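You operate a simulated robot arm through the tools that you are given. There is no shell and no other tool. Be economical: measure what you need, move in short steps, check, and stop when the job is done.

The job below is to be done with a simulated two-armed robot. You get a single attempt, and the scene is never put back.

Task
Hold the teal crate with green band on the top of the steel table marked joining steady with one hand and put the rubber block with blue loop in it with the other.

Only the result counts: the job must be done as asked and must still hold three seconds after the hand-in. Knocking over, shifting, dropping, spilling or breaking anything else fails it.

Robot
Two 7-joint arms with two-finger parallel grippers on one trunk, on a base that drives. Base frame: it is fixed to the floor where the robot stands at the start and does not move with it; the origin is under the middle of the robot, x ahead of it, y to its left, z up. Units: mm, degrees, N and s.
The left shoulder is at the start at [70, 130, 1243], the right one opposite. With the tool pointing down near the work surface each hand reaches from about 100 to 480 mm from the robot's upright axis, wherever it stands, measured 20 degrees to its own side. Places, roughly: teal crate with green band (27x20x13 cm) [1300, 2500, 800]. Payload 1.57 kg a hand.
The tool frame of a hand sits at the grasp point between the pads (the TCP): z along the fingers, y along the line on which they close. The tips reach 30 mm beyond it. Largest opening 80 mm; finger width 17, thickness 12; the body of the gripper, 40 by 82 mm, starts 80 mm behind the TCP.
Orientation is told as [roll, pitch, yaw] about the base's x, y, z axes, in that order, counted from this pose: with the fingers straight down and closing along the base's y, the tool's x points along the base's -x, its y along +y and its z along -z.

Tools
- The arms move only by the tool move_arm. It takes "left_increments", "right_increments" or both (then of equal length, played together; a hand with none holds still); each is a list of rows, each a list of 7 numbers: the shift along the tool's x, y, z in mm, then the turn, a rotation vector about the tool's x, y, z in degrees, then the gripper command, from -1 (shut) to 1 (fully open), values between in proportion. In form: [[x, y, z, ax, ay, az, fingers], ...]. A call has 1 to 8 rows; each row is the pose to reach, as a shift and turn from the pose commanded when the call began, along the tool's axes at that moment. Rows are played at 5 a second. More than 50 mm and 8.6 degrees between two rows, or a gripper value outside its range, and nothing of the call is played. A pose out of reach is approached as far as the arm can. The call stops where the force on the tool passes 40 N (or 10 N more than at its start, if that is more) or the arm is blocked; 0.2 s more then pass. Each finger travels about 108 mm/s and halts on what it meets, pressing with about 39 N; the grip force reading is that of the motor and also rises with nothing between the fingers. The clock runs only during rows and for 0.2 s after the last one: add rows that repeat a pose to give the fingers time. It gives the time, the measured TCP pose, the force on the tool (base axes), the opening and the grip force at its end, in the units of the frame above (readings bear some noise), with the torque about the TCP (base axes, N m) and any sound that the robot's microphone picked up, and new pictures: "views" is both (left out), scene, wrist or none (wrist: the cameras of the hands that moved).
- Cameras (640 x 400 px; columns grow to the right, rows downward): "scene" is now at [142.1, -12.2, 1485.7]; the picture's right is [-0.11, -0.99, 0.00], its down [-0.45, 0.05, -0.89] and it looks along [0.89, -0.10, -0.45] (base axes); focal length 251 px, centre (320, 200). "left" rides on the left gripper at [72, 7, -122] in its tool frame; the picture's right is [-0.09, 1.00, 0.00], its down [-0.84, -0.08, -0.54] and it looks along [-0.54, -0.05, 0.84] (tool axes); focal length 238 px, centre (320, 200). "right" rides on the right gripper at [72, -7, -122] in its tool frame; the picture's right is [0.09, 1.00, 0.00], its down [-0.84, 0.08, -0.54] and it looks along [-0.54, 0.05, 0.84] (tool axes); focal length 238 px, centre (320, 200). There is no depth. A picture from a camera that has moved, and an enlarged one, comes with that camera's place and axes in the base frame and with its lens.
- raise_lower(by): slides the trunk up (or, below 0, down) by that many mm; the arms and the scene camera ride with it, the base frame stays. It gives what a move gives, with no picture.
- steer(legs): drives the robot by 1 to 6 legs, each [ahead, left, turn to the left] in mm, mm and degrees, along the robot's own axes; the way and the turn of a leg run together, so that a leg with both is an arc; at most 1500 mm and 180 degrees a leg. The arms and the cameras ride along, it lands a little off, and it stops where it bumps. It gives what a move gives, and a new picture of the scene camera.
- head_to(pan, tilt): turns the head with the scene camera to pan (to the left, within 86 degrees either way) and tilt (down, from -29 to 69), counted from straight ahead of the robot. It gives what a move gives, and a new picture of the scene camera.
- zoom(camera, box): a new picture of the part [left, top, right, bottom] of that camera's present view, enlarged. The clock stands still meanwhile.
- finish_job(): hands the job in; it is judged then, once.

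Go step by step. Nothing tells you exact positions but the pictures and the camera data: compare them with the known pose of the tool, close in by small moves and look again before you grip or let go. The budget is 120 turns and 260 pictures, counting those below and the enlarged ones. Unless the task says otherwise, let go and move clear before handing in, and close with one line.

The tools are called after "Call:" as a command line: name --argument value ..., lists and objects as JSON in quotes. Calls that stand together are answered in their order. move_arm: Moves the arms, as the interface text tells. Its arguments: {"type":"object","properties":{"left_increments":{"type":"array"},"right_increments":{"type":"array"},"views":{"type":"string","enum":["both","scene","wrist","none"]}},"required":[]} The other tools are called the same way: raise_lower (by) slides the trunk up or down; steer (legs) drives the base; head_to (pan, tilt) turns the head that bears the scene camera; zoom (camera, box) takes an enlarged picture of a part of a camera's view; finish_job () hands the job in.

At the start:

```text
time_s: 0.0
left_tool_pos: [322.0, 70.0, 1317.8]
left_tool_rot: [-0.2, -0.1, 0.2]
left_ft_force: [1.2, -0.9, -0.7]
left_ft_torque: [-0.01, -0.02, 0.03]
left_opening: 79.9
left_finger_force: 0.0
right_tool_pos: [326.6, -191.7, 1317.8]
right_tool_rot: [0.0, 0.0, 0.0]
right_ft_force: [0.0, 0.6, 0.7]
right_ft_torque: [0.03, -0.01, 0.04]
right_opening: 80.0
right_finger_force: 0.1
trunk travel left (down, up): [-881.0, 59.0]
robot x, y, heading: [2.5, 0.3, 0.1]
head pan, tilt: [-6.5, 26.6]
```

scene: 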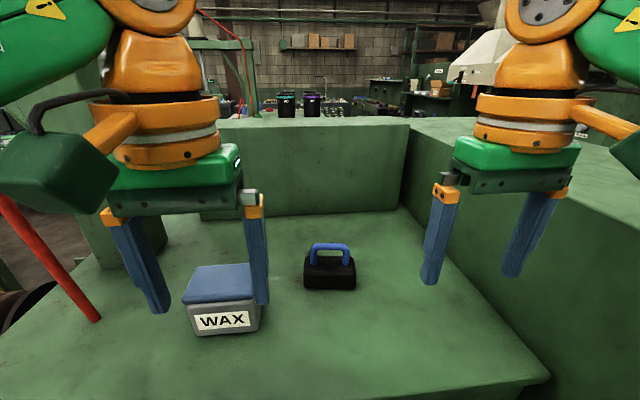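
right: 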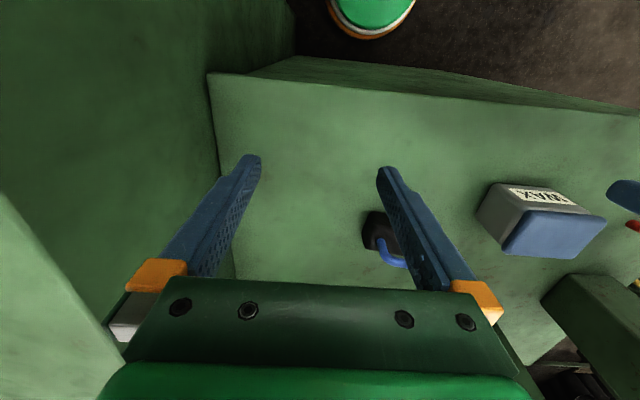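
left: 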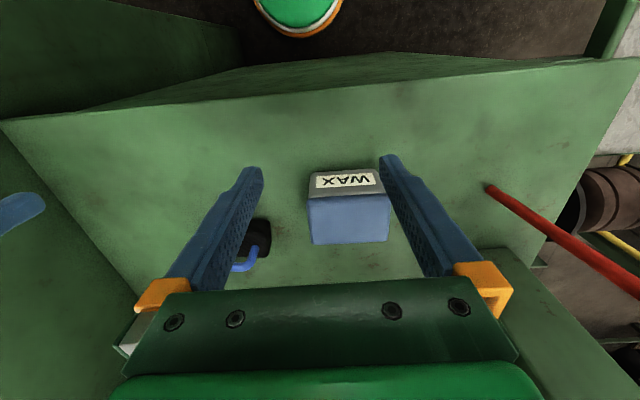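

The block with the blue loop stands on the green bench ahead of me at roughly [500, -70, 1200]. I'll look closer to refine that and look toward the crate.

Call:
zoom --camera "scene" --box '[260, 220, 400, 308]'

Call:
zoom --camera "right" --box '[320, 180, 480, 280]'

Call:
head_to --pan 60 --tilt 15

```text
4.55 times, centred on (330, 264) of scene
camera zoom: at [142.1, -12.2, 1485.7], right [-0.11, -0.99, 0.0], down [-0.45, 0.05, -0.89], along [0.89, -0.1, -0.45], focal length 1143 px, centre (274, -91)
```

zoom: 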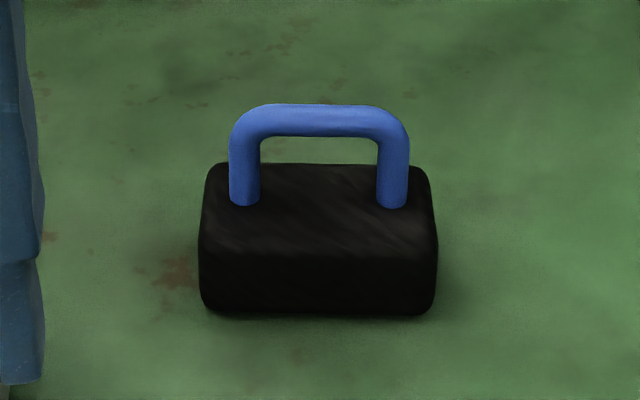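

```text
4.00 times, centred on (400, 230) of right
camera zoom: at [254.6, -199.1, 1440.3], right [-0.09, 1.0, 0.0], down [0.84, 0.08, 0.54], along [0.54, 0.05, -0.84], focal length 953 px, centre (0, 80)
```

zoom: 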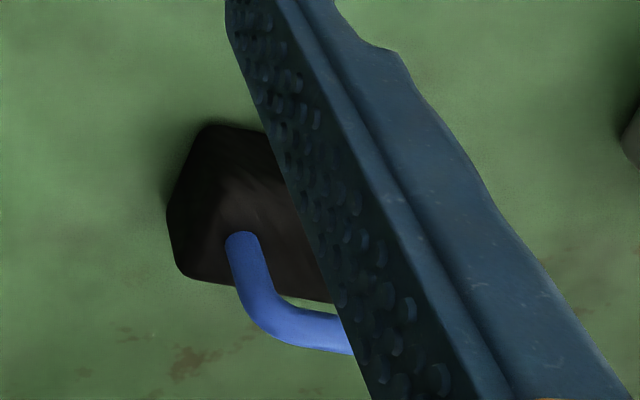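

```text
time_s: 1.4
left_tool_pos: [320.9, 70.8, 1317.8]
left_tool_rot: [-0.2, -0.1, 0.1]
left_ft_force: [-0.8, 0.5, -0.3]
left_ft_torque: [0.03, 0.04, -0.01]
left_opening: 80.3
left_finger_force: 0.0
right_tool_pos: [327.1, -192.5, 1317.5]
right_tool_rot: [0.0, -0.1, -0.1]
right_ft_force: [-0.6, -0.3, -1.1]
right_ft_torque: [0.0, -0.02, 0.02]
right_opening: 80.0
right_finger_force: 0.0
trunk travel left (down, up): [-881.0, 59.0]
robot x, y, heading: [-0.3, 2.4, -0.1]
head pan, tilt: [60.0, 15.0]
camera scene: at [97.8, 79.0, 1504.5], right [0.87, -0.5, 0.0], down [-0.13, -0.22, -0.97], along [0.48, 0.84, -0.26], focal length 251 px, centre (320, 200)
```

scene: 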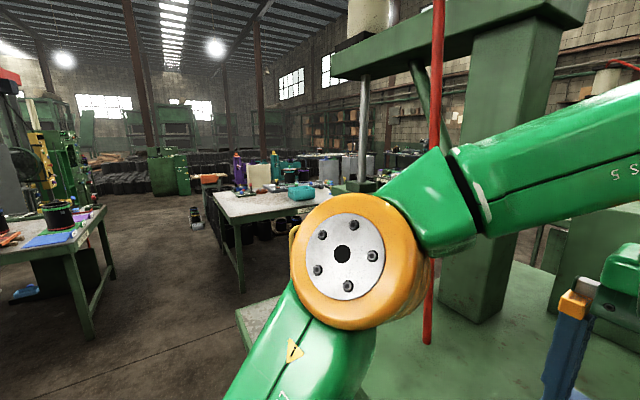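

The loop bar is about at [477, -66, 1230], turned some 7°, with the block top at z≈1188 and the bench at z≈1160. I'll bring the right hand over it while yawing it toward +83°, so the fingers close across the bar.

Call:
move_arm --right_increments '[[-16, 14, 0, 0, 0, -8, 1], [-32, 28, 0, 0, 0, -16, 1], [-48, 42, 0, 0, 0, -24, 1], [-64, 56, 0, 0, 0, -32, 1], [-80, 70, 0, 0, 0, -40, 1], [-96, 84, 0, 0, 0, -48, 1], [-112, 98, 0, 0, 0, -56, 1], [-120, 105, 0, 0, 0, -64, 1]]' --views "none"

Call:
head_to --pan -6.5 --tilt 30

```text
time_s: 3.2
left_tool_pos: [320.6, 71.4, 1317.8]
left_tool_rot: [-0.1, -0.1, 0.2]
left_ft_force: [0.0, -0.2, 0.0]
left_ft_torque: [0.01, 0.0, 0.03]
left_opening: 79.6
left_finger_force: 0.1
right_tool_pos: [329.1, -60.3, 1242.8]
right_tool_rot: [-0.1, -0.1, 64.0]
right_ft_force: [0.1, 0.1, 0.0]
right_ft_torque: [-0.02, -0.02, 0.0]
right_opening: 79.7
right_finger_force: 0.2
right hand out of reach, approached as far as the arm can: row 2, 3, 4, 5, 6, 7, 8
trunk travel left (down, up): [-881.0, 59.0]
robot x, y, heading: [-1.7, 0.6, -0.2]
head pan, tilt: [60.0, 15.0]
```

```text
time_s: 4.5
left_tool_pos: [320.3, 70.8, 1317.8]
left_tool_rot: [-0.1, -0.1, 0.1]
left_ft_force: [-0.3, -0.7, 0.0]
left_ft_torque: [-0.02, 0.0, -0.03]
left_opening: 80.0
left_finger_force: 0.0
right_tool_pos: [328.9, -59.9, 1243.0]
right_tool_rot: [-0.1, -0.1, 63.9]
right_ft_force: [0.5, -1.0, -0.1]
right_ft_torque: [-0.01, 0.01, -0.03]
right_opening: 80.1
right_finger_force: 0.1
trunk travel left (down, up): [-881.0, 59.0]
robot x, y, heading: [-3.9, 2.6, -0.2]
head pan, tilt: [-6.5, 30.0]
camera scene: at [140.9, -11.9, 1480.3], right [-0.11, -0.99, 0.0], down [-0.5, 0.06, -0.87], along [0.86, -0.1, -0.5], focal length 251 px, centre (320, 200)
```

scene: 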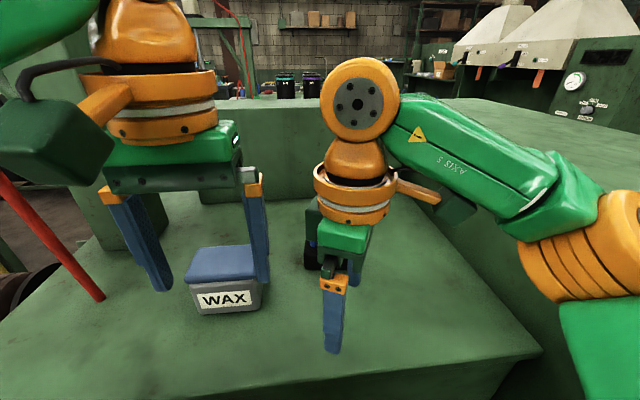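

The arm ran out of reach this high and sank to z≈1243. I need to stand closer and higher, so first I'll look down for room between base and bench.

Call:
raise_lower --by 58

Call:
head_to --pan 0 --tilt 69

```text
time_s: 5.5
left_tool_pos: [321.1, 70.2, 1376.4]
left_tool_rot: [-0.1, -0.1, 0.1]
left_ft_force: [0.4, -0.4, -0.4]
left_ft_torque: [0.0, 0.01, -0.05]
left_opening: 79.8
left_finger_force: 0.0
right_tool_pos: [329.1, -60.4, 1300.9]
right_tool_rot: [0.0, -0.1, 63.9]
right_ft_force: [0.2, 0.2, -0.4]
right_ft_torque: [-0.01, 0.0, -0.03]
right_opening: 80.0
right_finger_force: 0.3
trunk travel left (down, up): [-939.0, 1.0]
robot x, y, heading: [3.4, -0.4, 0.0]
head pan, tilt: [-6.5, 30.0]
```

```text
time_s: 6.6
left_tool_pos: [320.8, 70.3, 1376.9]
left_tool_rot: [-0.1, -0.2, 0.2]
left_ft_force: [0.3, 0.3, -0.8]
left_ft_torque: [-0.01, 0.03, 0.0]
left_opening: 80.1
left_finger_force: 0.2
right_tool_pos: [329.9, -60.2, 1300.0]
right_tool_rot: [-0.1, 0.0, 63.9]
right_ft_force: [0.5, -0.5, 0.5]
right_ft_torque: [0.01, -0.02, -0.01]
right_opening: 80.2
right_finger_force: 0.0
trunk travel left (down, up): [-939.0, 1.0]
robot x, y, heading: [1.1, -0.8, 0.0]
head pan, tilt: [0.0, 68.8]
camera scene: at [106.9, -1.8, 1486.9], right [0.0, -1.0, 0.0], down [-0.93, 0.0, -0.36], along [0.36, 0.0, -0.93], focal length 251 px, centre (320, 200)
```

scene: 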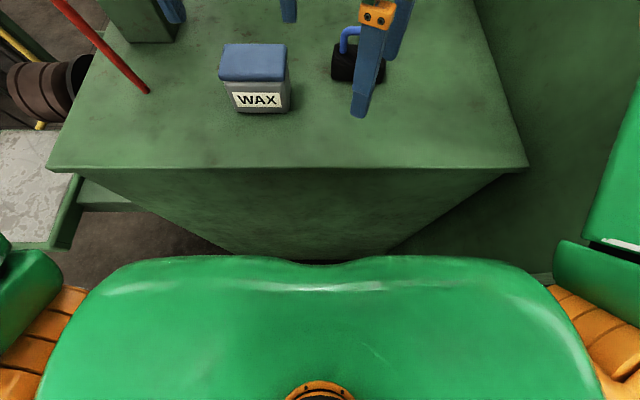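

There's room between the torso and the bench edge (x≈284). I'll drive 80 mm ahead with the hands clear above everything.

Call:
steer --legs '[[80, 0, 0]]'

```text
time_s: 7.6
left_tool_pos: [388.1, 70.7, 1379.6]
left_tool_rot: [-0.2, -0.7, -0.1]
left_ft_force: [-0.5, -0.8, -0.4]
left_ft_torque: [0.01, -0.11, 0.03]
left_opening: 80.2
left_finger_force: 0.1
right_tool_pos: [398.0, -61.8, 1303.8]
right_tool_rot: [-0.6, -0.3, 63.8]
right_ft_force: [-0.1, 0.6, -0.2]
right_ft_torque: [0.01, -0.09, 0.01]
right_opening: 80.0
right_finger_force: 0.1
trunk travel left (down, up): [-939.0, 1.0]
robot x, y, heading: [79.9, 0.9, -0.1]
head pan, tilt: [0.0, 68.8]
camera scene: at [173.8, -2.0, 1487.8], right [0.0, -1.0, 0.0], down [-0.93, 0.0, -0.37], along [0.37, 0.0, -0.93], focal length 251 px, centre (320, 200)
```

scene: 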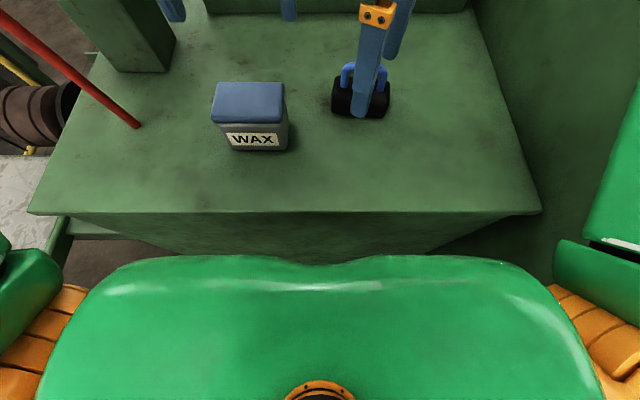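

Nothing bumped. Now I'll finish the yaw and bring the right hand over the loop while staying high.

Call:
move_arm --right_increments '[[0, 0, 0, 0, 0, -6, 1], [-8, -20, 0, 0, 0, -12, 1], [-17, -42, 0, 0, 0, -19, 1], [-25, -63, 0, 0, 0, -19, 1], [-25, -63, 0, 0, 0, -19, 1]]'

```text
time_s: 8.8
left_tool_pos: [401.8, 70.1, 1375.2]
left_tool_rot: [-0.1, 0.0, -0.1]
left_ft_force: [0.2, 0.2, 0.2]
left_ft_torque: [0.02, 0.04, 0.01]
left_opening: 80.0
left_finger_force: 0.0
right_tool_pos: [371.0, -45.5, 1260.7]
right_tool_rot: [-0.1, -0.2, 82.9]
right_ft_force: [-0.7, 0.2, 0.2]
right_ft_torque: [0.01, 0.0, -0.02]
right_opening: 80.2
right_finger_force: 0.0
right hand out of reach, approached as far as the arm can: row 1, 2, 3, 4, 5
trunk travel left (down, up): [-939.0, 1.0]
robot x, y, heading: [79.3, -2.3, -0.0]
head pan, tilt: [0.0, 68.8]
camera scene: at [187.3, -2.2, 1486.8], right [0.0, -1.0, 0.0], down [-0.93, 0.0, -0.36], along [0.36, 0.0, -0.93], focal length 251 px, centre (320, 200)
camera right: at [369.3, -118.2, 1382.9], right [-1.0, 0.03, 0.0], down [0.03, 0.84, 0.54], along [0.02, 0.54, -0.84], focal length 238 px, centre (320, 200)
```

scene: 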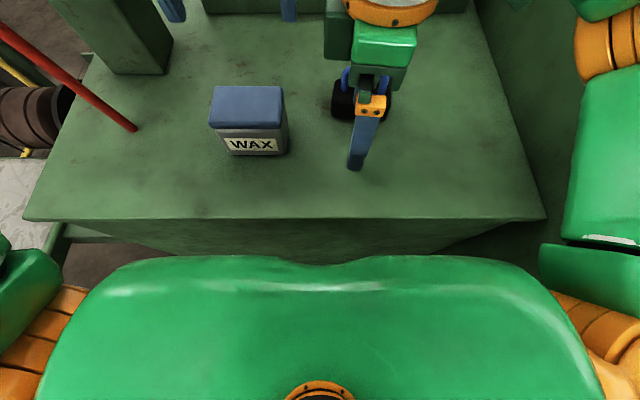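
right: 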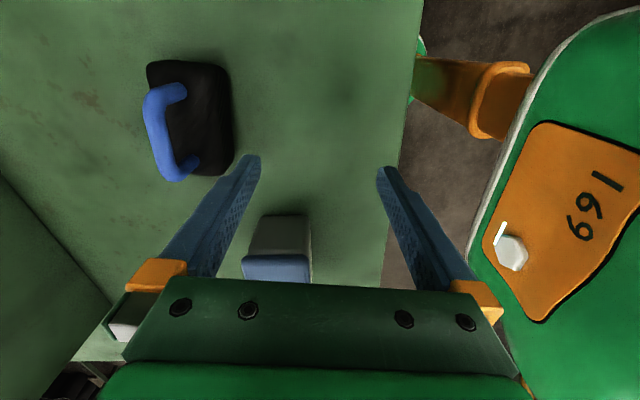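

This yaw is awkward for the right arm. The loop's outside is about 67 mm wide, so it fits the 80 mm opening: I'll grip across both posts instead, with the hand at about -7° yaw. Turning back now, lifting a bit.

Call:
move_arm --right_increments '[[8, 0, -6, 0, 0, 8, 1], [16, 0, -12, 0, 0, 16, 1], [24, 0, -18, 0, 0, 24, 1], [32, 0, -24, 0, 0, 32, 1], [40, 0, -30, 0, 0, 40, 1], [48, 0, -36, 0, 0, 48, 1], [50, 0, -40, 0, 0, 56, 1], [50, 0, -40, 0, 0, 64, 1]]' --views "none"

Call:
move_arm --right_increments '[[0, 0, 0, 0, 0, 8, 1], [0, 0, 0, 0, 0, 16, 1], [0, 0, 0, 0, 0, 24, 1], [0, 0, 0, 0, 0, 26, 1]]'

```text
time_s: 10.6
left_tool_pos: [400.4, 70.1, 1376.1]
left_tool_rot: [-0.1, -0.1, 0.0]
left_ft_force: [-1.1, 0.1, 0.4]
left_ft_torque: [0.01, 0.01, 0.03]
left_opening: 80.0
left_finger_force: 0.1
right_tool_pos: [364.2, -97.8, 1302.6]
right_tool_rot: [-0.1, -0.1, 18.8]
right_ft_force: [-0.1, -0.5, -0.7]
right_ft_torque: [0.01, -0.03, -0.01]
right_opening: 79.9
right_finger_force: 0.0
trunk travel left (down, up): [-939.0, 1.0]
robot x, y, heading: [79.0, 1.2, -0.5]
head pan, tilt: [0.0, 68.8]
```

```text
time_s: 11.6
left_tool_pos: [401.3, 68.8, 1376.0]
left_tool_rot: [-0.1, -0.1, -0.1]
left_ft_force: [-0.5, 0.1, 0.0]
left_ft_torque: [-0.03, 0.03, 0.0]
left_opening: 80.0
left_finger_force: 0.1
right_tool_pos: [364.0, -96.9, 1302.0]
right_tool_rot: [0.1, 0.0, -7.3]
right_ft_force: [-0.8, 0.0, -0.1]
right_ft_torque: [0.04, 0.02, 0.04]
right_opening: 79.9
right_finger_force: 0.0
trunk travel left (down, up): [-939.0, 1.0]
robot x, y, heading: [76.5, -0.8, -0.2]
head pan, tilt: [0.0, 68.8]
camera scene: at [187.0, -2.1, 1486.8], right [0.0, -1.0, 0.0], down [-0.93, 0.0, -0.36], along [0.36, 0.0, -0.93], focal length 251 px, centre (320, 200)
camera right: at [291.5, -94.8, 1424.9], right [0.04, 1.0, 0.0], down [0.84, -0.03, 0.54], along [0.54, -0.02, -0.84], focal length 238 px, centre (320, 200)
```

scene: 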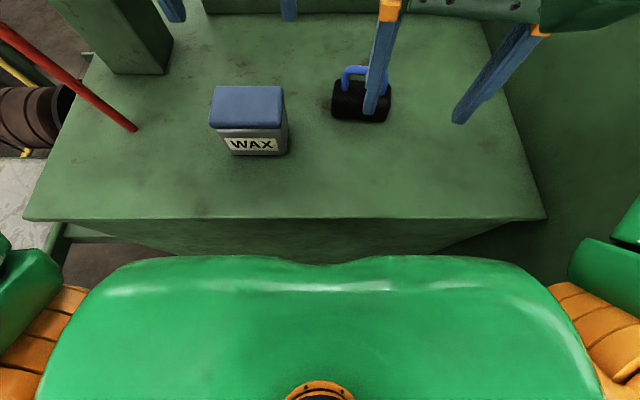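
right: 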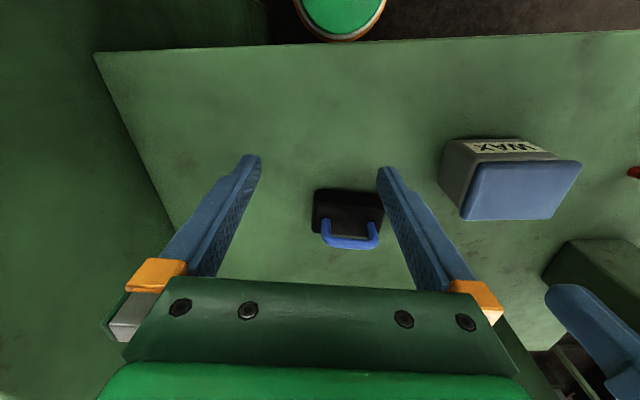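

The hand is well posed at -7°. I'll zoom in to measure the loop's place and angle.

Call:
zoom --camera "right" --box '[280, 170, 420, 258]'

```text
4.55 times, centred on (350, 214) of right
camera zoom: at [291.5, -94.8, 1424.9], right [0.04, 1.0, 0.0], down [0.84, -0.03, 0.54], along [0.54, -0.02, -0.84], focal length 1083 px, centre (184, 136)
```

zoom: 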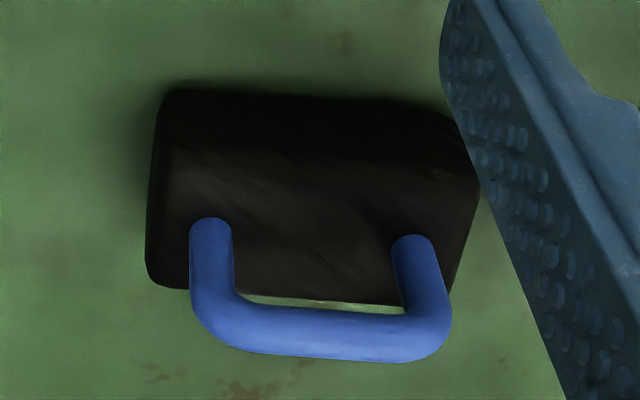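

The loop centre is at about [478, -66.5], angle -8°. I'll move above it at a safe height, then look again.

Call:
move_arm --right_increments '[[-36, 15, 0, 0, 0, 0.9, 1], [-72, 30, 0, 0, 0, 0.9, 1], [-109, 44.6, 0, 0, 0, 0.9, 1], [-109, 44.6, 15, 0, 0, 0.9, 1], [-109, 44.6, 15, 0, 0, 0.9, 1]]'

```text
time_s: 12.8
left_tool_pos: [401.7, 69.1, 1376.3]
left_tool_rot: [-0.1, -0.1, 0.0]
left_ft_force: [0.0, -1.5, 0.1]
left_ft_torque: [0.04, 0.03, 0.01]
left_opening: 80.0
left_finger_force: 0.1
right_tool_pos: [476.8, -69.3, 1290.5]
right_tool_rot: [0.2, -0.1, -8.1]
right_ft_force: [0.4, 0.4, 0.4]
right_ft_torque: [0.04, -0.02, -0.02]
right_opening: 79.9
right_finger_force: 0.1
trunk travel left (down, up): [-939.0, 1.0]
robot x, y, heading: [80.2, -1.7, -0.2]
head pan, tilt: [0.0, 68.8]
camera scene: at [186.8, -3.1, 1486.9], right [0.0, -1.0, 0.0], down [-0.93, 0.0, -0.36], along [0.36, 0.0, -0.93], focal length 251 px, centre (320, 200)
camera right: at [404.6, -66.2, 1411.7], right [0.05, 1.0, 0.0], down [0.84, -0.04, 0.54], along [0.54, -0.02, -0.84], focal length 238 px, centre (320, 200)
```

scene: 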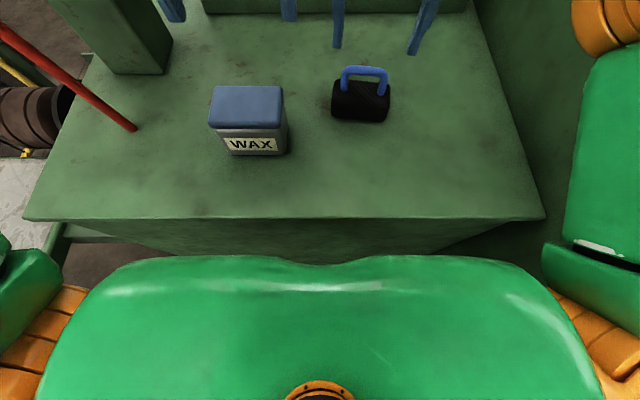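
right: 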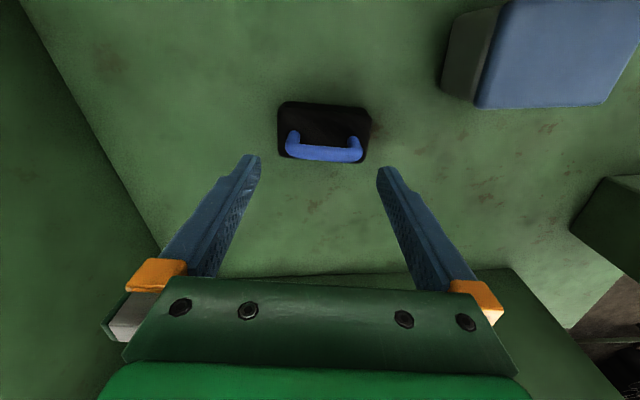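

Call:
zoom --camera "right" --box '[240, 90, 400, 190]'

```text
4.00 times, centred on (320, 140) of right
camera zoom: at [404.6, -66.2, 1411.7], right [0.05, 1.0, 0.0], down [0.84, -0.04, 0.54], along [0.54, -0.02, -0.84], focal length 953 px, centre (320, 440)
```

zoom: 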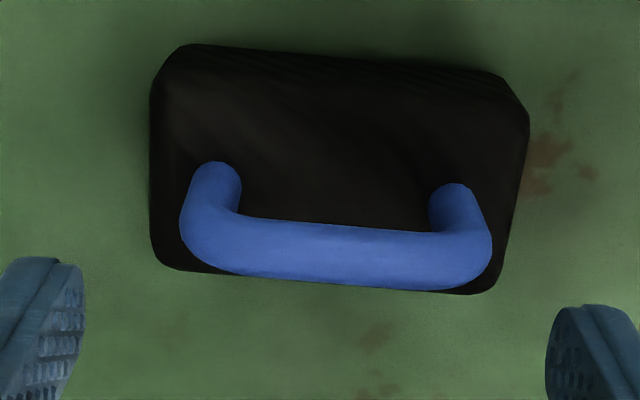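

Relative to the hand, the loop is about 3 mm toward tool +y and otherwise aligned. I'll correct that, descend until the tips are just above the bar, and look.

Call:
move_arm --right_increments '[[0, 3, 0, 0, 0, 0, 1], [0, 3, 18, 0, 0, 0, 1], [0, 3, 18, 0, 0, 0, 1]]' --views "none"

Call:
zoom --camera "right" --box '[220, 80, 412, 200]'

```text
time_s: 13.6
left_tool_pos: [400.7, 69.5, 1377.9]
left_tool_rot: [-0.1, -0.1, 0.0]
left_ft_force: [0.2, 0.3, 0.1]
left_ft_torque: [0.0, 0.01, -0.02]
left_opening: 80.2
left_finger_force: 0.1
right_tool_pos: [478.0, -65.1, 1270.9]
right_tool_rot: [0.1, -0.1, -8.1]
right_ft_force: [0.4, -0.3, 0.1]
right_ft_torque: [0.0, -0.02, 0.01]
right_opening: 80.3
right_finger_force: 0.0
trunk travel left (down, up): [-939.0, 1.0]
robot x, y, heading: [78.2, -0.5, -0.3]
head pan, tilt: [0.0, 68.8]
```

```text
3.33 times, centred on (316, 140) of right
camera zoom: at [406.3, -61.4, 1392.7], right [0.05, 1.0, 0.0], down [0.84, -0.04, 0.54], along [0.54, -0.03, -0.84], focal length 794 px, centre (333, 400)
```

zoom: 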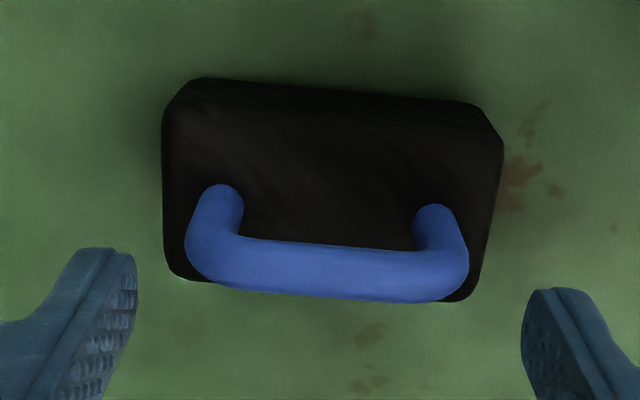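

Well centred (within about 1 mm). I'll descend so the tips end just above the block's top.

Call:
move_arm --right_increments '[[0, -1, 15, 0, 0, 0, 1], [0, -1, 30, 0, 0, 0, 1], [0, -1, 44, 0, 0, 0, 1], [0, -1, 44, 0, 0, 0, 1]]'

```text
time_s: 14.6
left_tool_pos: [401.1, 70.2, 1376.4]
left_tool_rot: [-0.1, -0.1, -0.1]
left_ft_force: [-0.4, -0.1, -0.6]
left_ft_torque: [0.01, 0.0, 0.01]
left_opening: 80.2
left_finger_force: 0.0
right_tool_pos: [478.1, -62.6, 1226.0]
right_tool_rot: [0.2, 0.0, -8.1]
right_ft_force: [0.7, 0.9, 0.1]
right_ft_torque: [0.0, 0.02, 0.0]
right_opening: 80.2
right_finger_force: 0.1
trunk travel left (down, up): [-939.0, 1.0]
robot x, y, heading: [78.3, -0.7, -0.3]
head pan, tilt: [0.0, 68.8]
camera scene: at [186.9, -1.9, 1486.8], right [0.0, -1.0, 0.0], down [-0.93, 0.0, -0.36], along [0.36, 0.0, -0.93], focal length 251 px, centre (320, 200)
camera right: at [405.5, -60.2, 1349.0], right [0.05, 1.0, 0.0], down [0.84, -0.04, 0.54], along [0.54, -0.03, -0.84], focal length 238 px, centre (320, 200)
```

scene: 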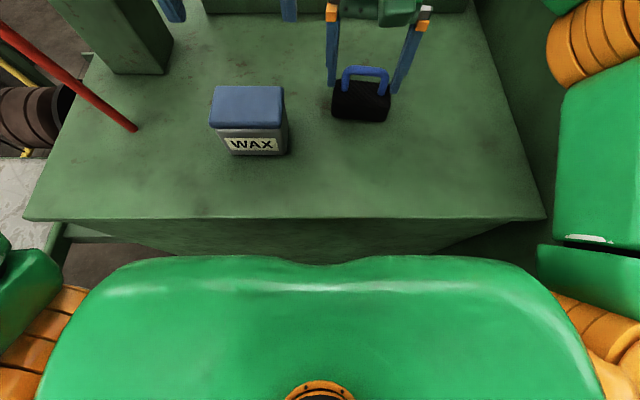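
right: 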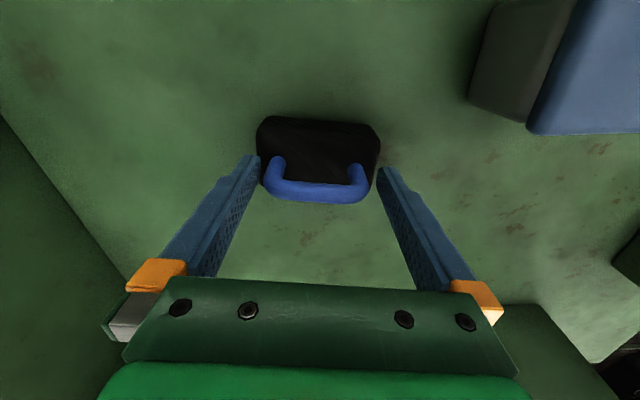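

Call:
zoom --camera "right" --box '[240, 110, 400, 210]'

Call:
zoom --camera "scene" --box '[300, 40, 440, 128]'

```text
4.00 times, centred on (320, 160) of right
camera zoom: at [405.5, -60.2, 1349.0], right [0.05, 1.0, 0.0], down [0.84, -0.04, 0.54], along [0.54, -0.03, -0.84], focal length 953 px, centre (320, 360)
```

zoom: 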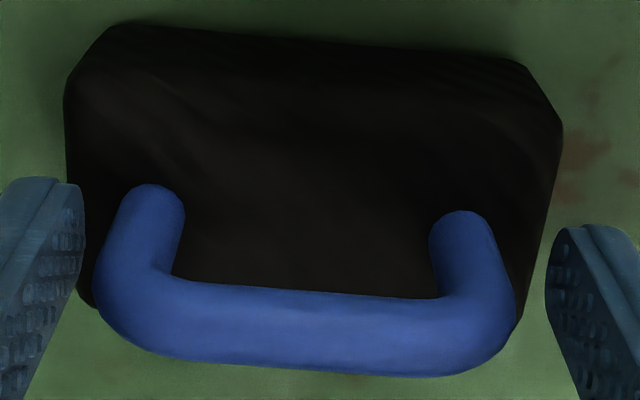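

```text
4.55 times, centred on (370, 84) of scene
camera zoom: at [186.9, -1.9, 1486.8], right [0.0, -1.0, 0.0], down [-0.93, 0.0, -0.36], along [0.36, 0.0, -0.93], focal length 1143 px, centre (93, 727)
```

zoom: 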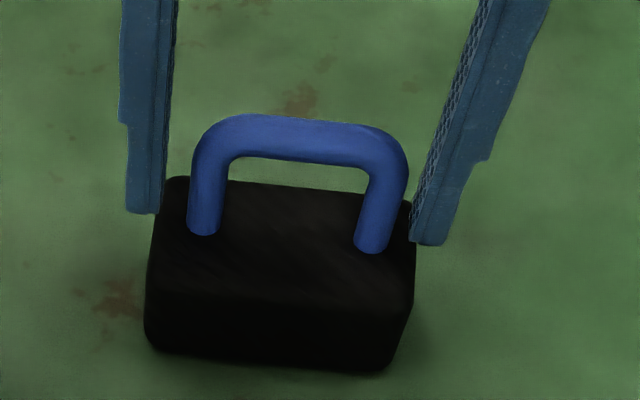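

The loop sits about 1.5 mm toward -y and 2 mm toward me from the grip centre. I'll correct that and close.

Call:
move_arm --right_increments '[[2, -1.5, 0, 0, 0, 0, 1], [2, -1.5, 0, 0, 0, 0, 0.8], [2, -1.5, 0, 0, 0, 0, 0.4], [2, -1.5, 0, 0, 0, 0, -0.2], [2, -1.5, 0, 0, 0, 0, -1], [2, -1.5, 0, 0, 0, 0, -1]]'

```text
time_s: 16.0
left_tool_pos: [401.3, 69.2, 1375.8]
left_tool_rot: [-0.1, -0.1, 0.0]
left_ft_force: [-0.9, 1.0, -0.1]
left_ft_torque: [0.03, -0.02, 0.03]
left_opening: 79.8
left_finger_force: 0.1
right_tool_pos: [476.7, -65.1, 1226.5]
right_tool_rot: [0.1, -0.2, -8.2]
right_ft_force: [0.1, 0.2, 0.2]
right_ft_torque: [-0.12, 0.01, 0.0]
right_opening: 67.0
right_finger_force: 39.0
trunk travel left (down, up): [-939.0, 1.0]
robot x, y, heading: [76.6, 0.3, -0.1]
head pan, tilt: [0.0, 68.8]
camera scene: at [187.2, -2.4, 1486.8], right [0.0, -1.0, 0.0], down [-0.93, 0.0, -0.36], along [0.36, 0.0, -0.93], focal length 251 px, centre (320, 200)
camera right: at [404.3, -62.2, 1348.8], right [0.05, 1.0, 0.0], down [0.84, -0.04, 0.54], along [0.54, -0.03, -0.84], focal length 238 px, centre (320, 200)
```

scene: 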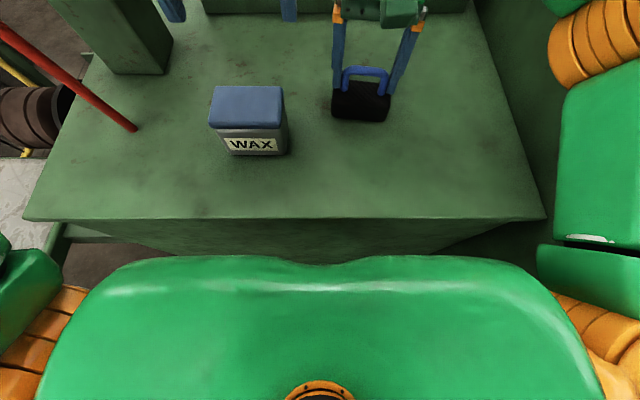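
right: 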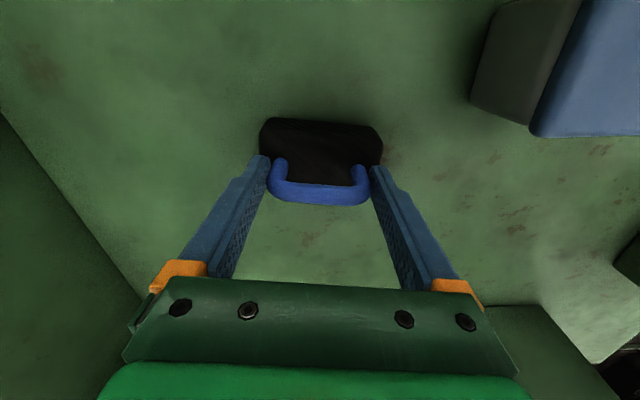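

Opening 67 mm with 39 N: the loop is gripped. I'll lift it slowly and check.

Call:
move_arm --right_increments '[[0, 0, -10, 0, 0, 0, -1], [0, 0, -25, 0, 0, 0, -1], [0, 0, -45, 0, 0, 0, -1], [0, 0, -65, 0, 0, 0, -1], [0, 0, -75, 0, 0, 0, -1], [0, 0, -75, 0, 0, 0, -1]]'

```text
time_s: 17.4
left_tool_pos: [401.2, 69.6, 1376.6]
left_tool_rot: [0.0, 0.1, 0.0]
left_ft_force: [-0.4, 0.0, 0.3]
left_ft_torque: [0.02, 0.02, -0.02]
left_opening: 79.8
left_finger_force: 0.0
right_tool_pos: [474.7, -64.7, 1298.9]
right_tool_rot: [0.1, -0.1, -8.1]
right_ft_force: [0.1, -0.1, -0.6]
right_ft_torque: [0.02, 0.02, 0.0]
right_opening: 67.1
right_finger_force: 39.7
trunk travel left (down, up): [-939.0, 1.0]
robot x, y, heading: [83.4, 1.7, -0.1]
head pan, tilt: [0.0, 68.8]
camera scene: at [187.7, -2.2, 1486.8], right [0.0, -1.0, 0.0], down [-0.93, 0.0, -0.36], along [0.36, 0.0, -0.93], focal length 251 px, centre (320, 200)
camera right: at [402.4, -62.9, 1421.7], right [0.05, 1.0, 0.0], down [0.84, -0.04, 0.54], along [0.54, -0.02, -0.84], focal length 238 px, centre (320, 200)
```

scene: 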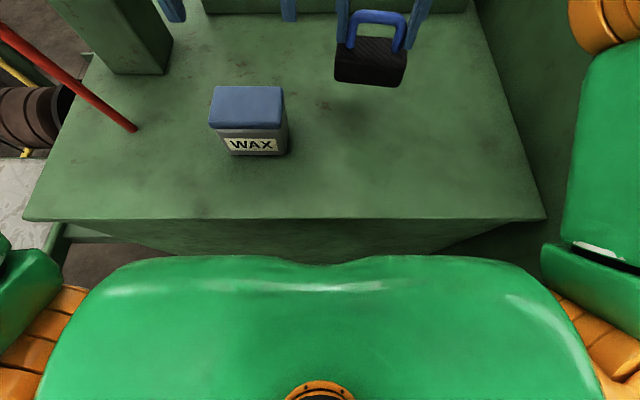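
right: 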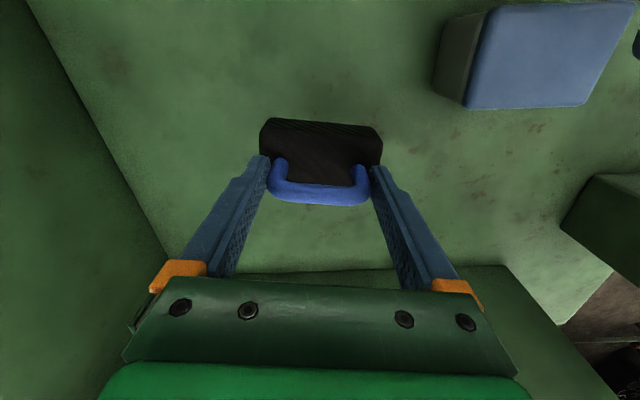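

The block hangs firmly from the right hand. I'll back straight out from the bench, then look toward the joining table.

Call:
steer --legs '[[-300, 0, 0]]'

Call:
head_to --pan 84 --tilt 20

Call:
head_to --pan 45 --tilt 20

```text
time_s: 19.5
left_tool_pos: [100.8, 70.1, 1374.6]
left_tool_rot: [0.0, 0.1, 0.0]
left_ft_force: [-0.8, 0.7, -0.4]
left_ft_torque: [-0.01, 0.0, 0.01]
left_opening: 80.2
left_finger_force: 0.0
right_tool_pos: [174.1, -66.0, 1298.6]
right_tool_rot: [0.1, 0.1, -8.1]
right_ft_force: [-0.7, 0.2, -2.4]
right_ft_torque: [0.02, -0.01, -0.01]
right_opening: 67.3
right_finger_force: 39.0
trunk travel left (down, up): [-939.0, 1.0]
robot x, y, heading: [-223.9, -2.9, 0.2]
head pan, tilt: [0.0, 68.8]
camera scene: at [-112.4, -1.7, 1486.4], right [0.0, -1.0, 0.0], down [-0.93, 0.0, -0.36], along [0.36, 0.0, -0.93], focal length 251 px, centre (320, 200)
```

scene: 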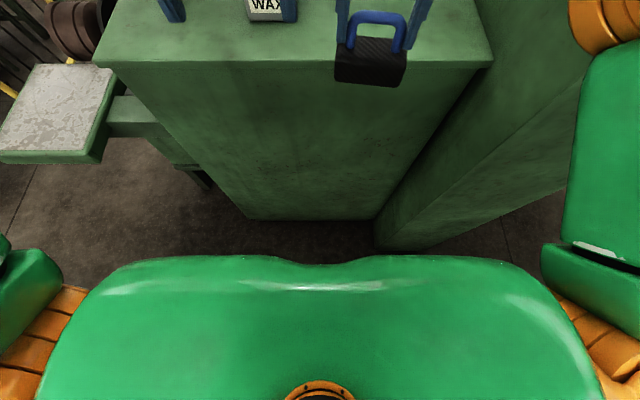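

```text
time_s: 21.1
left_tool_pos: [98.0, 71.0, 1376.9]
left_tool_rot: [-0.1, 0.0, 0.2]
left_ft_force: [0.4, 0.7, -0.5]
left_ft_torque: [0.03, -0.01, 0.02]
left_opening: 80.1
left_finger_force: 0.0
right_tool_pos: [170.8, -65.2, 1298.9]
right_tool_rot: [0.1, -0.1, -8.0]
right_ft_force: [0.0, 0.2, -2.1]
right_ft_torque: [-0.02, 0.05, -0.04]
right_opening: 67.0
right_finger_force: 38.7
trunk travel left (down, up): [-939.0, 1.0]
robot x, y, heading: [-222.6, -2.1, -0.0]
head pan, tilt: [84.0, 20.0]
camera scene: at [-162.8, 90.8, 1554.3], right [0.99, -0.11, 0.0], down [-0.04, -0.34, -0.94], along [0.1, 0.93, -0.34], focal length 251 px, centre (320, 200)
```

scene: 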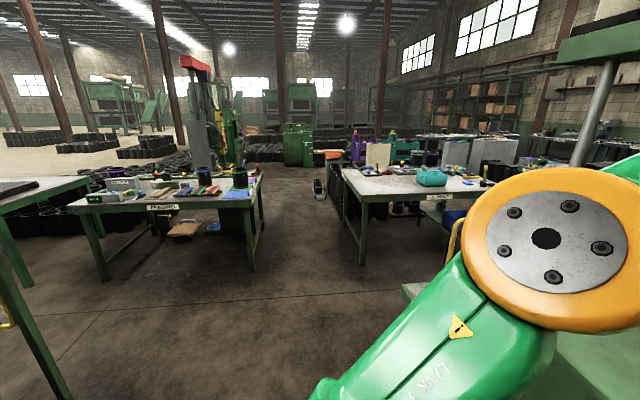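

```text
time_s: 22.1
left_tool_pos: [96.8, 70.5, 1376.5]
left_tool_rot: [0.0, 0.1, 0.1]
left_ft_force: [-0.4, -0.1, -1.4]
left_ft_torque: [0.04, 0.01, 0.02]
left_opening: 80.3
left_finger_force: 0.1
right_tool_pos: [171.3, -64.5, 1300.4]
right_tool_rot: [0.1, -0.1, -8.0]
right_ft_force: [0.0, -0.7, -1.3]
right_ft_torque: [0.01, 0.02, 0.03]
right_opening: 67.3
right_finger_force: 39.3
trunk travel left (down, up): [-939.0, 1.0]
robot x, y, heading: [-224.0, -0.7, -0.0]
head pan, tilt: [45.0, 20.0]
camera scene: at [-106.8, 64.1, 1554.3], right [0.71, -0.71, 0.0], down [-0.24, -0.24, -0.94], along [0.66, 0.67, -0.34], focal length 251 px, centre (320, 200)
```

scene: 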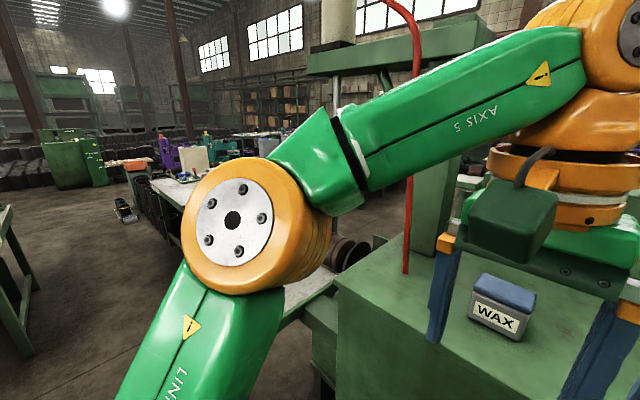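

The teal crate shows near the front edge of the table to the left-front, matching [1300, 2500]; the table's near edge is at y≈2285, and the aisle looks clear. I'll strafe left away from the bench, turn to face +y, and look.

Call:
steer --legs '[[0, 500, 0], [0, 0, 90]]'

Call:
head_to --pan -25 --tilt 22

```text
time_s: 28.9
left_tool_pos: [-281.3, 824.8, 1375.6]
left_tool_rot: [-0.1, 0.0, 88.2]
left_ft_force: [-0.5, 0.2, -0.7]
left_ft_torque: [0.0, 0.02, 0.02]
left_opening: 80.1
left_finger_force: 0.0
right_tool_pos: [-141.9, 893.7, 1298.8]
right_tool_rot: [0.1, -0.1, 80.1]
right_ft_force: [-0.5, -0.1, -1.7]
right_ft_torque: [-0.01, -0.01, 0.01]
right_opening: 67.3
right_finger_force: 38.8
trunk travel left (down, up): [-939.0, 1.0]
robot x, y, heading: [-217.4, 496.9, 88.1]
head pan, tilt: [45.0, 20.0]
camera scene: at [-281.6, 618.5, 1554.3], right [0.73, 0.68, 0.0], down [0.23, -0.25, -0.94], along [-0.64, 0.69, -0.34], focal length 251 px, centre (320, 200)
```

scene: 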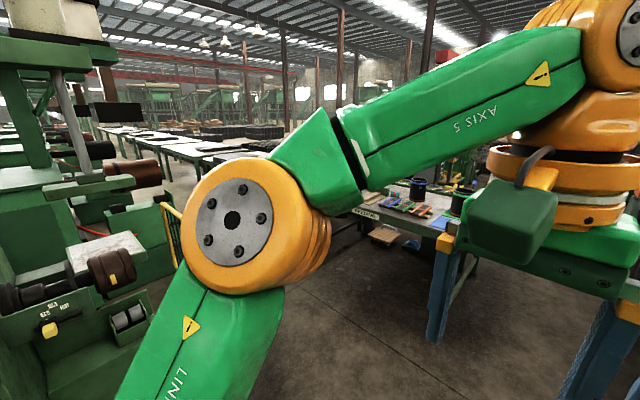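

```text
time_s: 30.3
left_tool_pos: [-281.6, 825.6, 1375.8]
left_tool_rot: [-0.2, 0.0, 88.2]
left_ft_force: [-0.7, -0.2, 0.4]
left_ft_torque: [0.04, -0.01, 0.02]
left_opening: 79.8
left_finger_force: 0.1
right_tool_pos: [-143.5, 893.8, 1299.8]
right_tool_rot: [0.1, -0.1, 80.1]
right_ft_force: [1.3, -0.3, -2.1]
right_ft_torque: [0.02, 0.0, -0.02]
right_opening: 67.2
right_finger_force: 39.2
trunk travel left (down, up): [-939.0, 1.0]
robot x, y, heading: [-223.7, 500.8, 88.2]
head pan, tilt: [-25.0, 22.0]
camera scene: at [-176.6, 633.4, 1551.1], right [0.89, -0.45, 0.0], down [-0.17, -0.33, -0.93], along [0.42, 0.83, -0.38], focal length 251 px, centre (320, 200)
```

scene: 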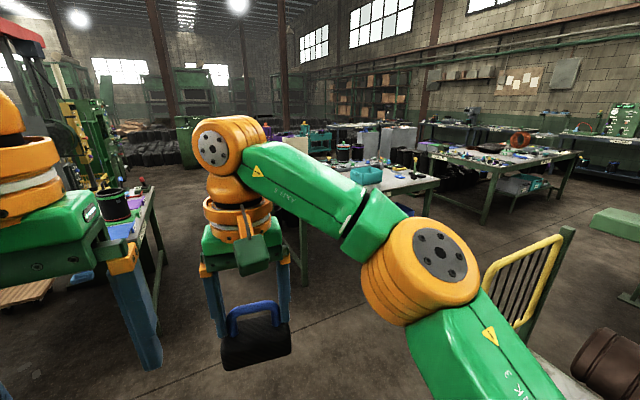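

Call:
zoom --camera "scene" --box '[300, 110, 460, 210]'

```text
4.00 times, centred on (380, 160) of scene
camera zoom: at [-176.6, 633.4, 1551.1], right [0.89, -0.45, 0.0], down [-0.17, -0.33, -0.93], along [0.42, 0.83, -0.38], focal length 1006 px, centre (80, 360)
```

zoom: 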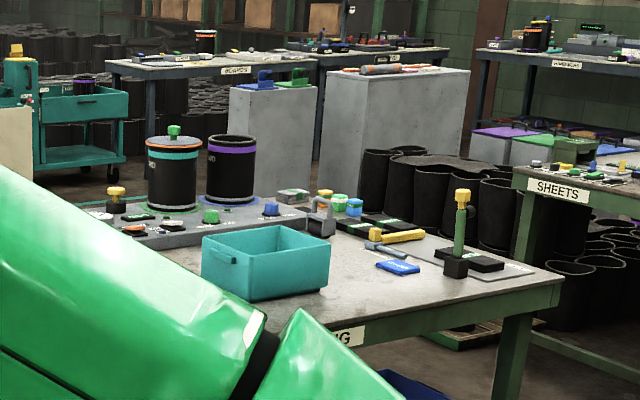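

That is the teal crate on the table ending "…NG" (joining). The floor in between is clear, so I'll drive ahead to y≈1700 and then strafe right to x≈1300, facing the table.

Call:
steer --legs '[[1200, 0, 1.8], [0, -1490, 0]]'

Call:
head_to --pan 0 --tilt 45

```text
time_s: 43.4
left_tool_pos: [1229.4, 2009.2, 1374.8]
left_tool_rot: [-0.2, 0.0, 89.3]
left_ft_force: [-0.5, -0.4, 0.1]
left_ft_torque: [0.0, -0.03, 0.02]
left_opening: 79.9
left_finger_force: 0.1
right_tool_pos: [1366.6, 2080.2, 1299.0]
right_tool_rot: [0.1, 0.0, 81.3]
right_ft_force: [-0.4, -0.3, -1.4]
right_ft_torque: [0.0, 0.0, -0.03]
right_opening: 67.1
right_finger_force: 38.7
trunk travel left (down, up): [-939.0, 1.0]
robot x, y, heading: [1298.4, 1687.0, 89.0]
head pan, tilt: [-25.0, 22.0]
camera scene: at [1338.4, 1819.9, 1551.1], right [0.9, -0.43, 0.0], down [-0.16, -0.34, -0.93], along [0.4, 0.84, -0.37], focal length 251 px, centre (320, 200)
```

scene: 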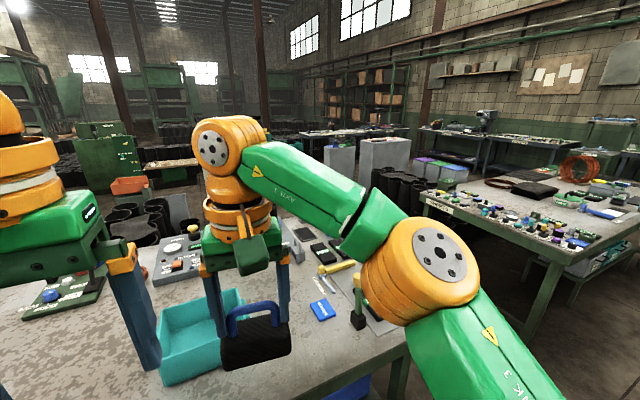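

```text
time_s: 44.2
left_tool_pos: [1231.4, 2009.4, 1375.4]
left_tool_rot: [-0.2, -0.2, 89.5]
left_ft_force: [0.5, 0.2, -0.9]
left_ft_torque: [0.01, 0.02, 0.04]
left_opening: 80.0
left_finger_force: 0.0
right_tool_pos: [1367.8, 2081.1, 1299.1]
right_tool_rot: [0.1, -0.2, 81.3]
right_ft_force: [0.0, 0.7, -1.7]
right_ft_torque: [0.01, 0.0, 0.0]
right_opening: 67.1
right_finger_force: 39.1
trunk travel left (down, up): [-939.0, 1.0]
robot x, y, heading: [1296.6, 1687.3, 89.2]
head pan, tilt: [0.0, 45.0]
camera scene: at [1300.4, 1817.4, 1515.7], right [1.0, -0.01, 0.0], down [-0.01, -0.71, -0.71], along [0.01, 0.71, -0.71], focal length 251 px, centre (320, 200)
```

scene: 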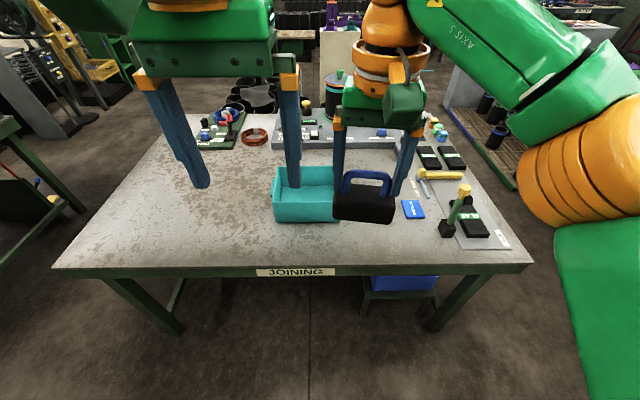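

I'm in front of the JOINING table with the crate ahead. I need its precise place, so I'll use the left wrist camera and an enlarged scene view.

Call:
zoom --camera "left" --box '[0, 0, 640, 400]'

Call:
zoom --camera "scene" --box '[220, 120, 460, 270]'

Call:
zoom --camera "right" --box '[0, 0, 640, 400]'

```text
1.00 times, centred on (320, 200) of left (not enlarged: the box is as wide or as high as the picture)
camera zoom: at [1223.4, 1936.6, 1495.1], right [-0.99, 0.1, 0.0], down [0.08, 0.84, 0.54], along [0.06, 0.54, -0.84], focal length 238 px, centre (320, 200)
```

zoom: 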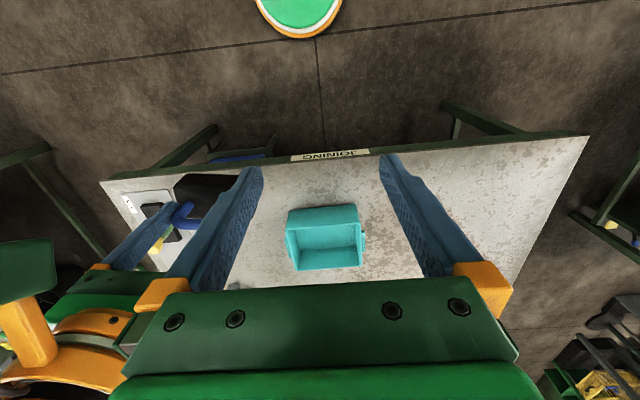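

```text
2.67 times, centred on (340, 195) of scene
camera zoom: at [1300.4, 1817.4, 1515.7], right [1.0, -0.01, 0.0], down [-0.01, -0.71, -0.71], along [0.01, 0.71, -0.71], focal length 670 px, centre (267, 213)
```

zoom: 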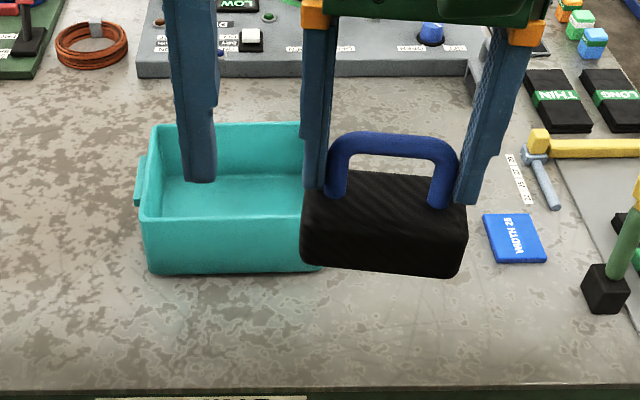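

```text
1.00 times, centred on (320, 200) of right (not enlarged: the box is as wide or as high as the picture)
camera zoom: at [1363.6, 2008.3, 1421.5], right [-1.0, 0.06, 0.0], down [0.05, 0.84, 0.54], along [0.03, 0.54, -0.84], focal length 238 px, centre (320, 200)
```

zoom: 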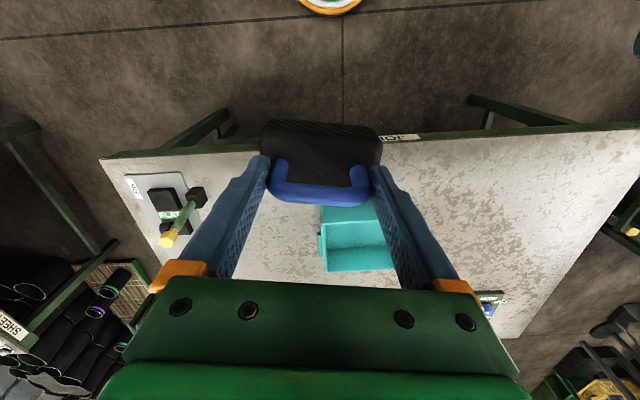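

Call:
zoom --camera "left" --box '[264, 190, 392, 270]'

```text
5.00 times, centred on (328, 230) of left
camera zoom: at [1223.4, 1936.6, 1495.1], right [-0.99, 0.1, 0.0], down [0.08, 0.84, 0.54], along [0.06, 0.54, -0.84], focal length 1192 px, centre (280, 50)
```

zoom: 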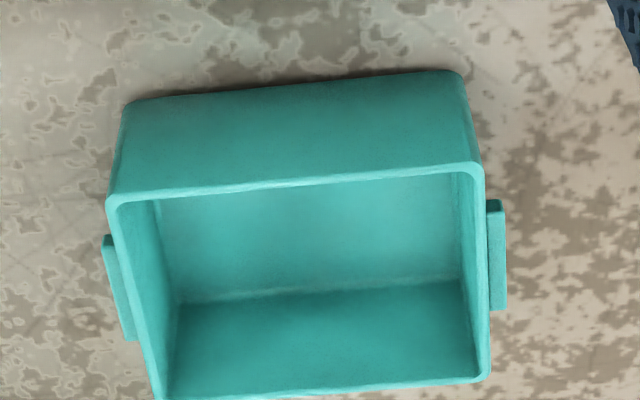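

The crate rim is at z≈940, spanning about x 1153–1377 and y 2388–2572, square to the axes; the table top is near z 810 with its edge at y≈2215. I'll line up at x≈1240 and drive forward with the hands still high.

Call:
steer --legs '[[0, 57, 0.8], [300, 0, 0]]'

Call:
head_to --pan 0 --tilt 67

```text
time_s: 46.8
left_tool_pos: [1167.9, 2306.0, 1377.3]
left_tool_rot: [-0.1, -0.1, 90.5]
left_ft_force: [0.3, 0.6, 0.1]
left_ft_torque: [0.04, 0.03, 0.02]
left_opening: 80.0
left_finger_force: 0.0
right_tool_pos: [1303.4, 2379.4, 1298.8]
right_tool_rot: [0.2, -0.3, 82.3]
right_ft_force: [0.1, -0.4, -1.8]
right_ft_torque: [0.02, 0.02, -0.02]
right_opening: 67.1
right_finger_force: 39.4
trunk travel left (down, up): [-939.0, 1.0]
robot x, y, heading: [1242.1, 1987.6, 90.6]
head pan, tilt: [0.0, 45.0]
camera scene: at [1241.0, 2113.9, 1516.1], right [1.0, 0.01, 0.0], down [0.01, -0.71, -0.71], along [-0.01, 0.71, -0.71], focal length 251 px, centre (320, 200)
```

scene: 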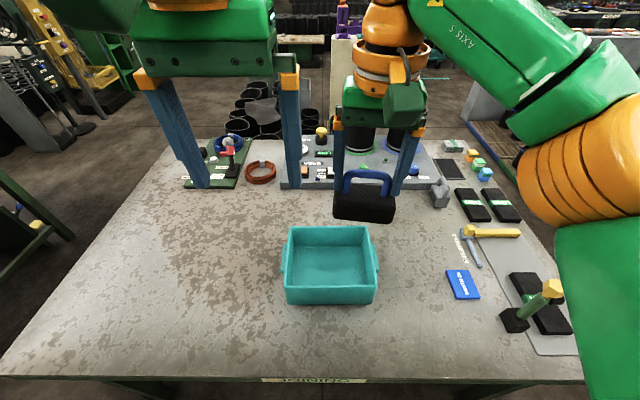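

```text
time_s: 47.7
left_tool_pos: [1167.8, 2309.8, 1376.0]
left_tool_rot: [0.0, 0.0, 90.5]
left_ft_force: [0.1, 0.6, -0.8]
left_ft_torque: [0.0, -0.05, -0.01]
left_opening: 79.9
left_finger_force: 0.1
right_tool_pos: [1302.2, 2383.5, 1299.6]
right_tool_rot: [0.1, -0.1, 82.3]
right_ft_force: [0.0, -0.1, -0.9]
right_ft_torque: [-0.03, 0.02, 0.01]
right_opening: 67.3
right_finger_force: 38.7
trunk travel left (down, up): [-939.0, 1.0]
robot x, y, heading: [1244.4, 1987.0, 90.5]
head pan, tilt: [0.0, 67.0]
camera scene: at [1241.0, 2095.3, 1488.6], right [1.0, 0.01, 0.0], down [0.01, -0.92, -0.39], along [0.0, 0.39, -0.92], focal length 251 px, centre (320, 200)
```

scene: 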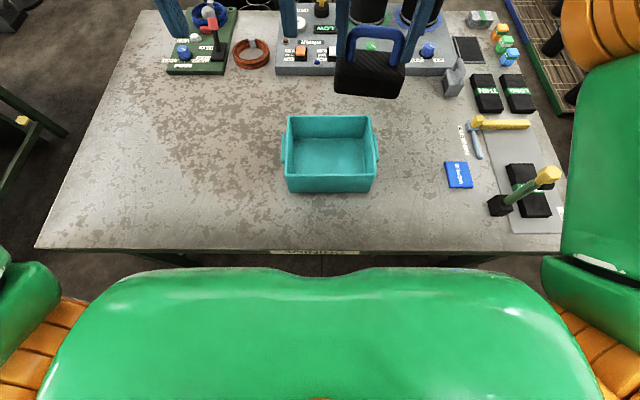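

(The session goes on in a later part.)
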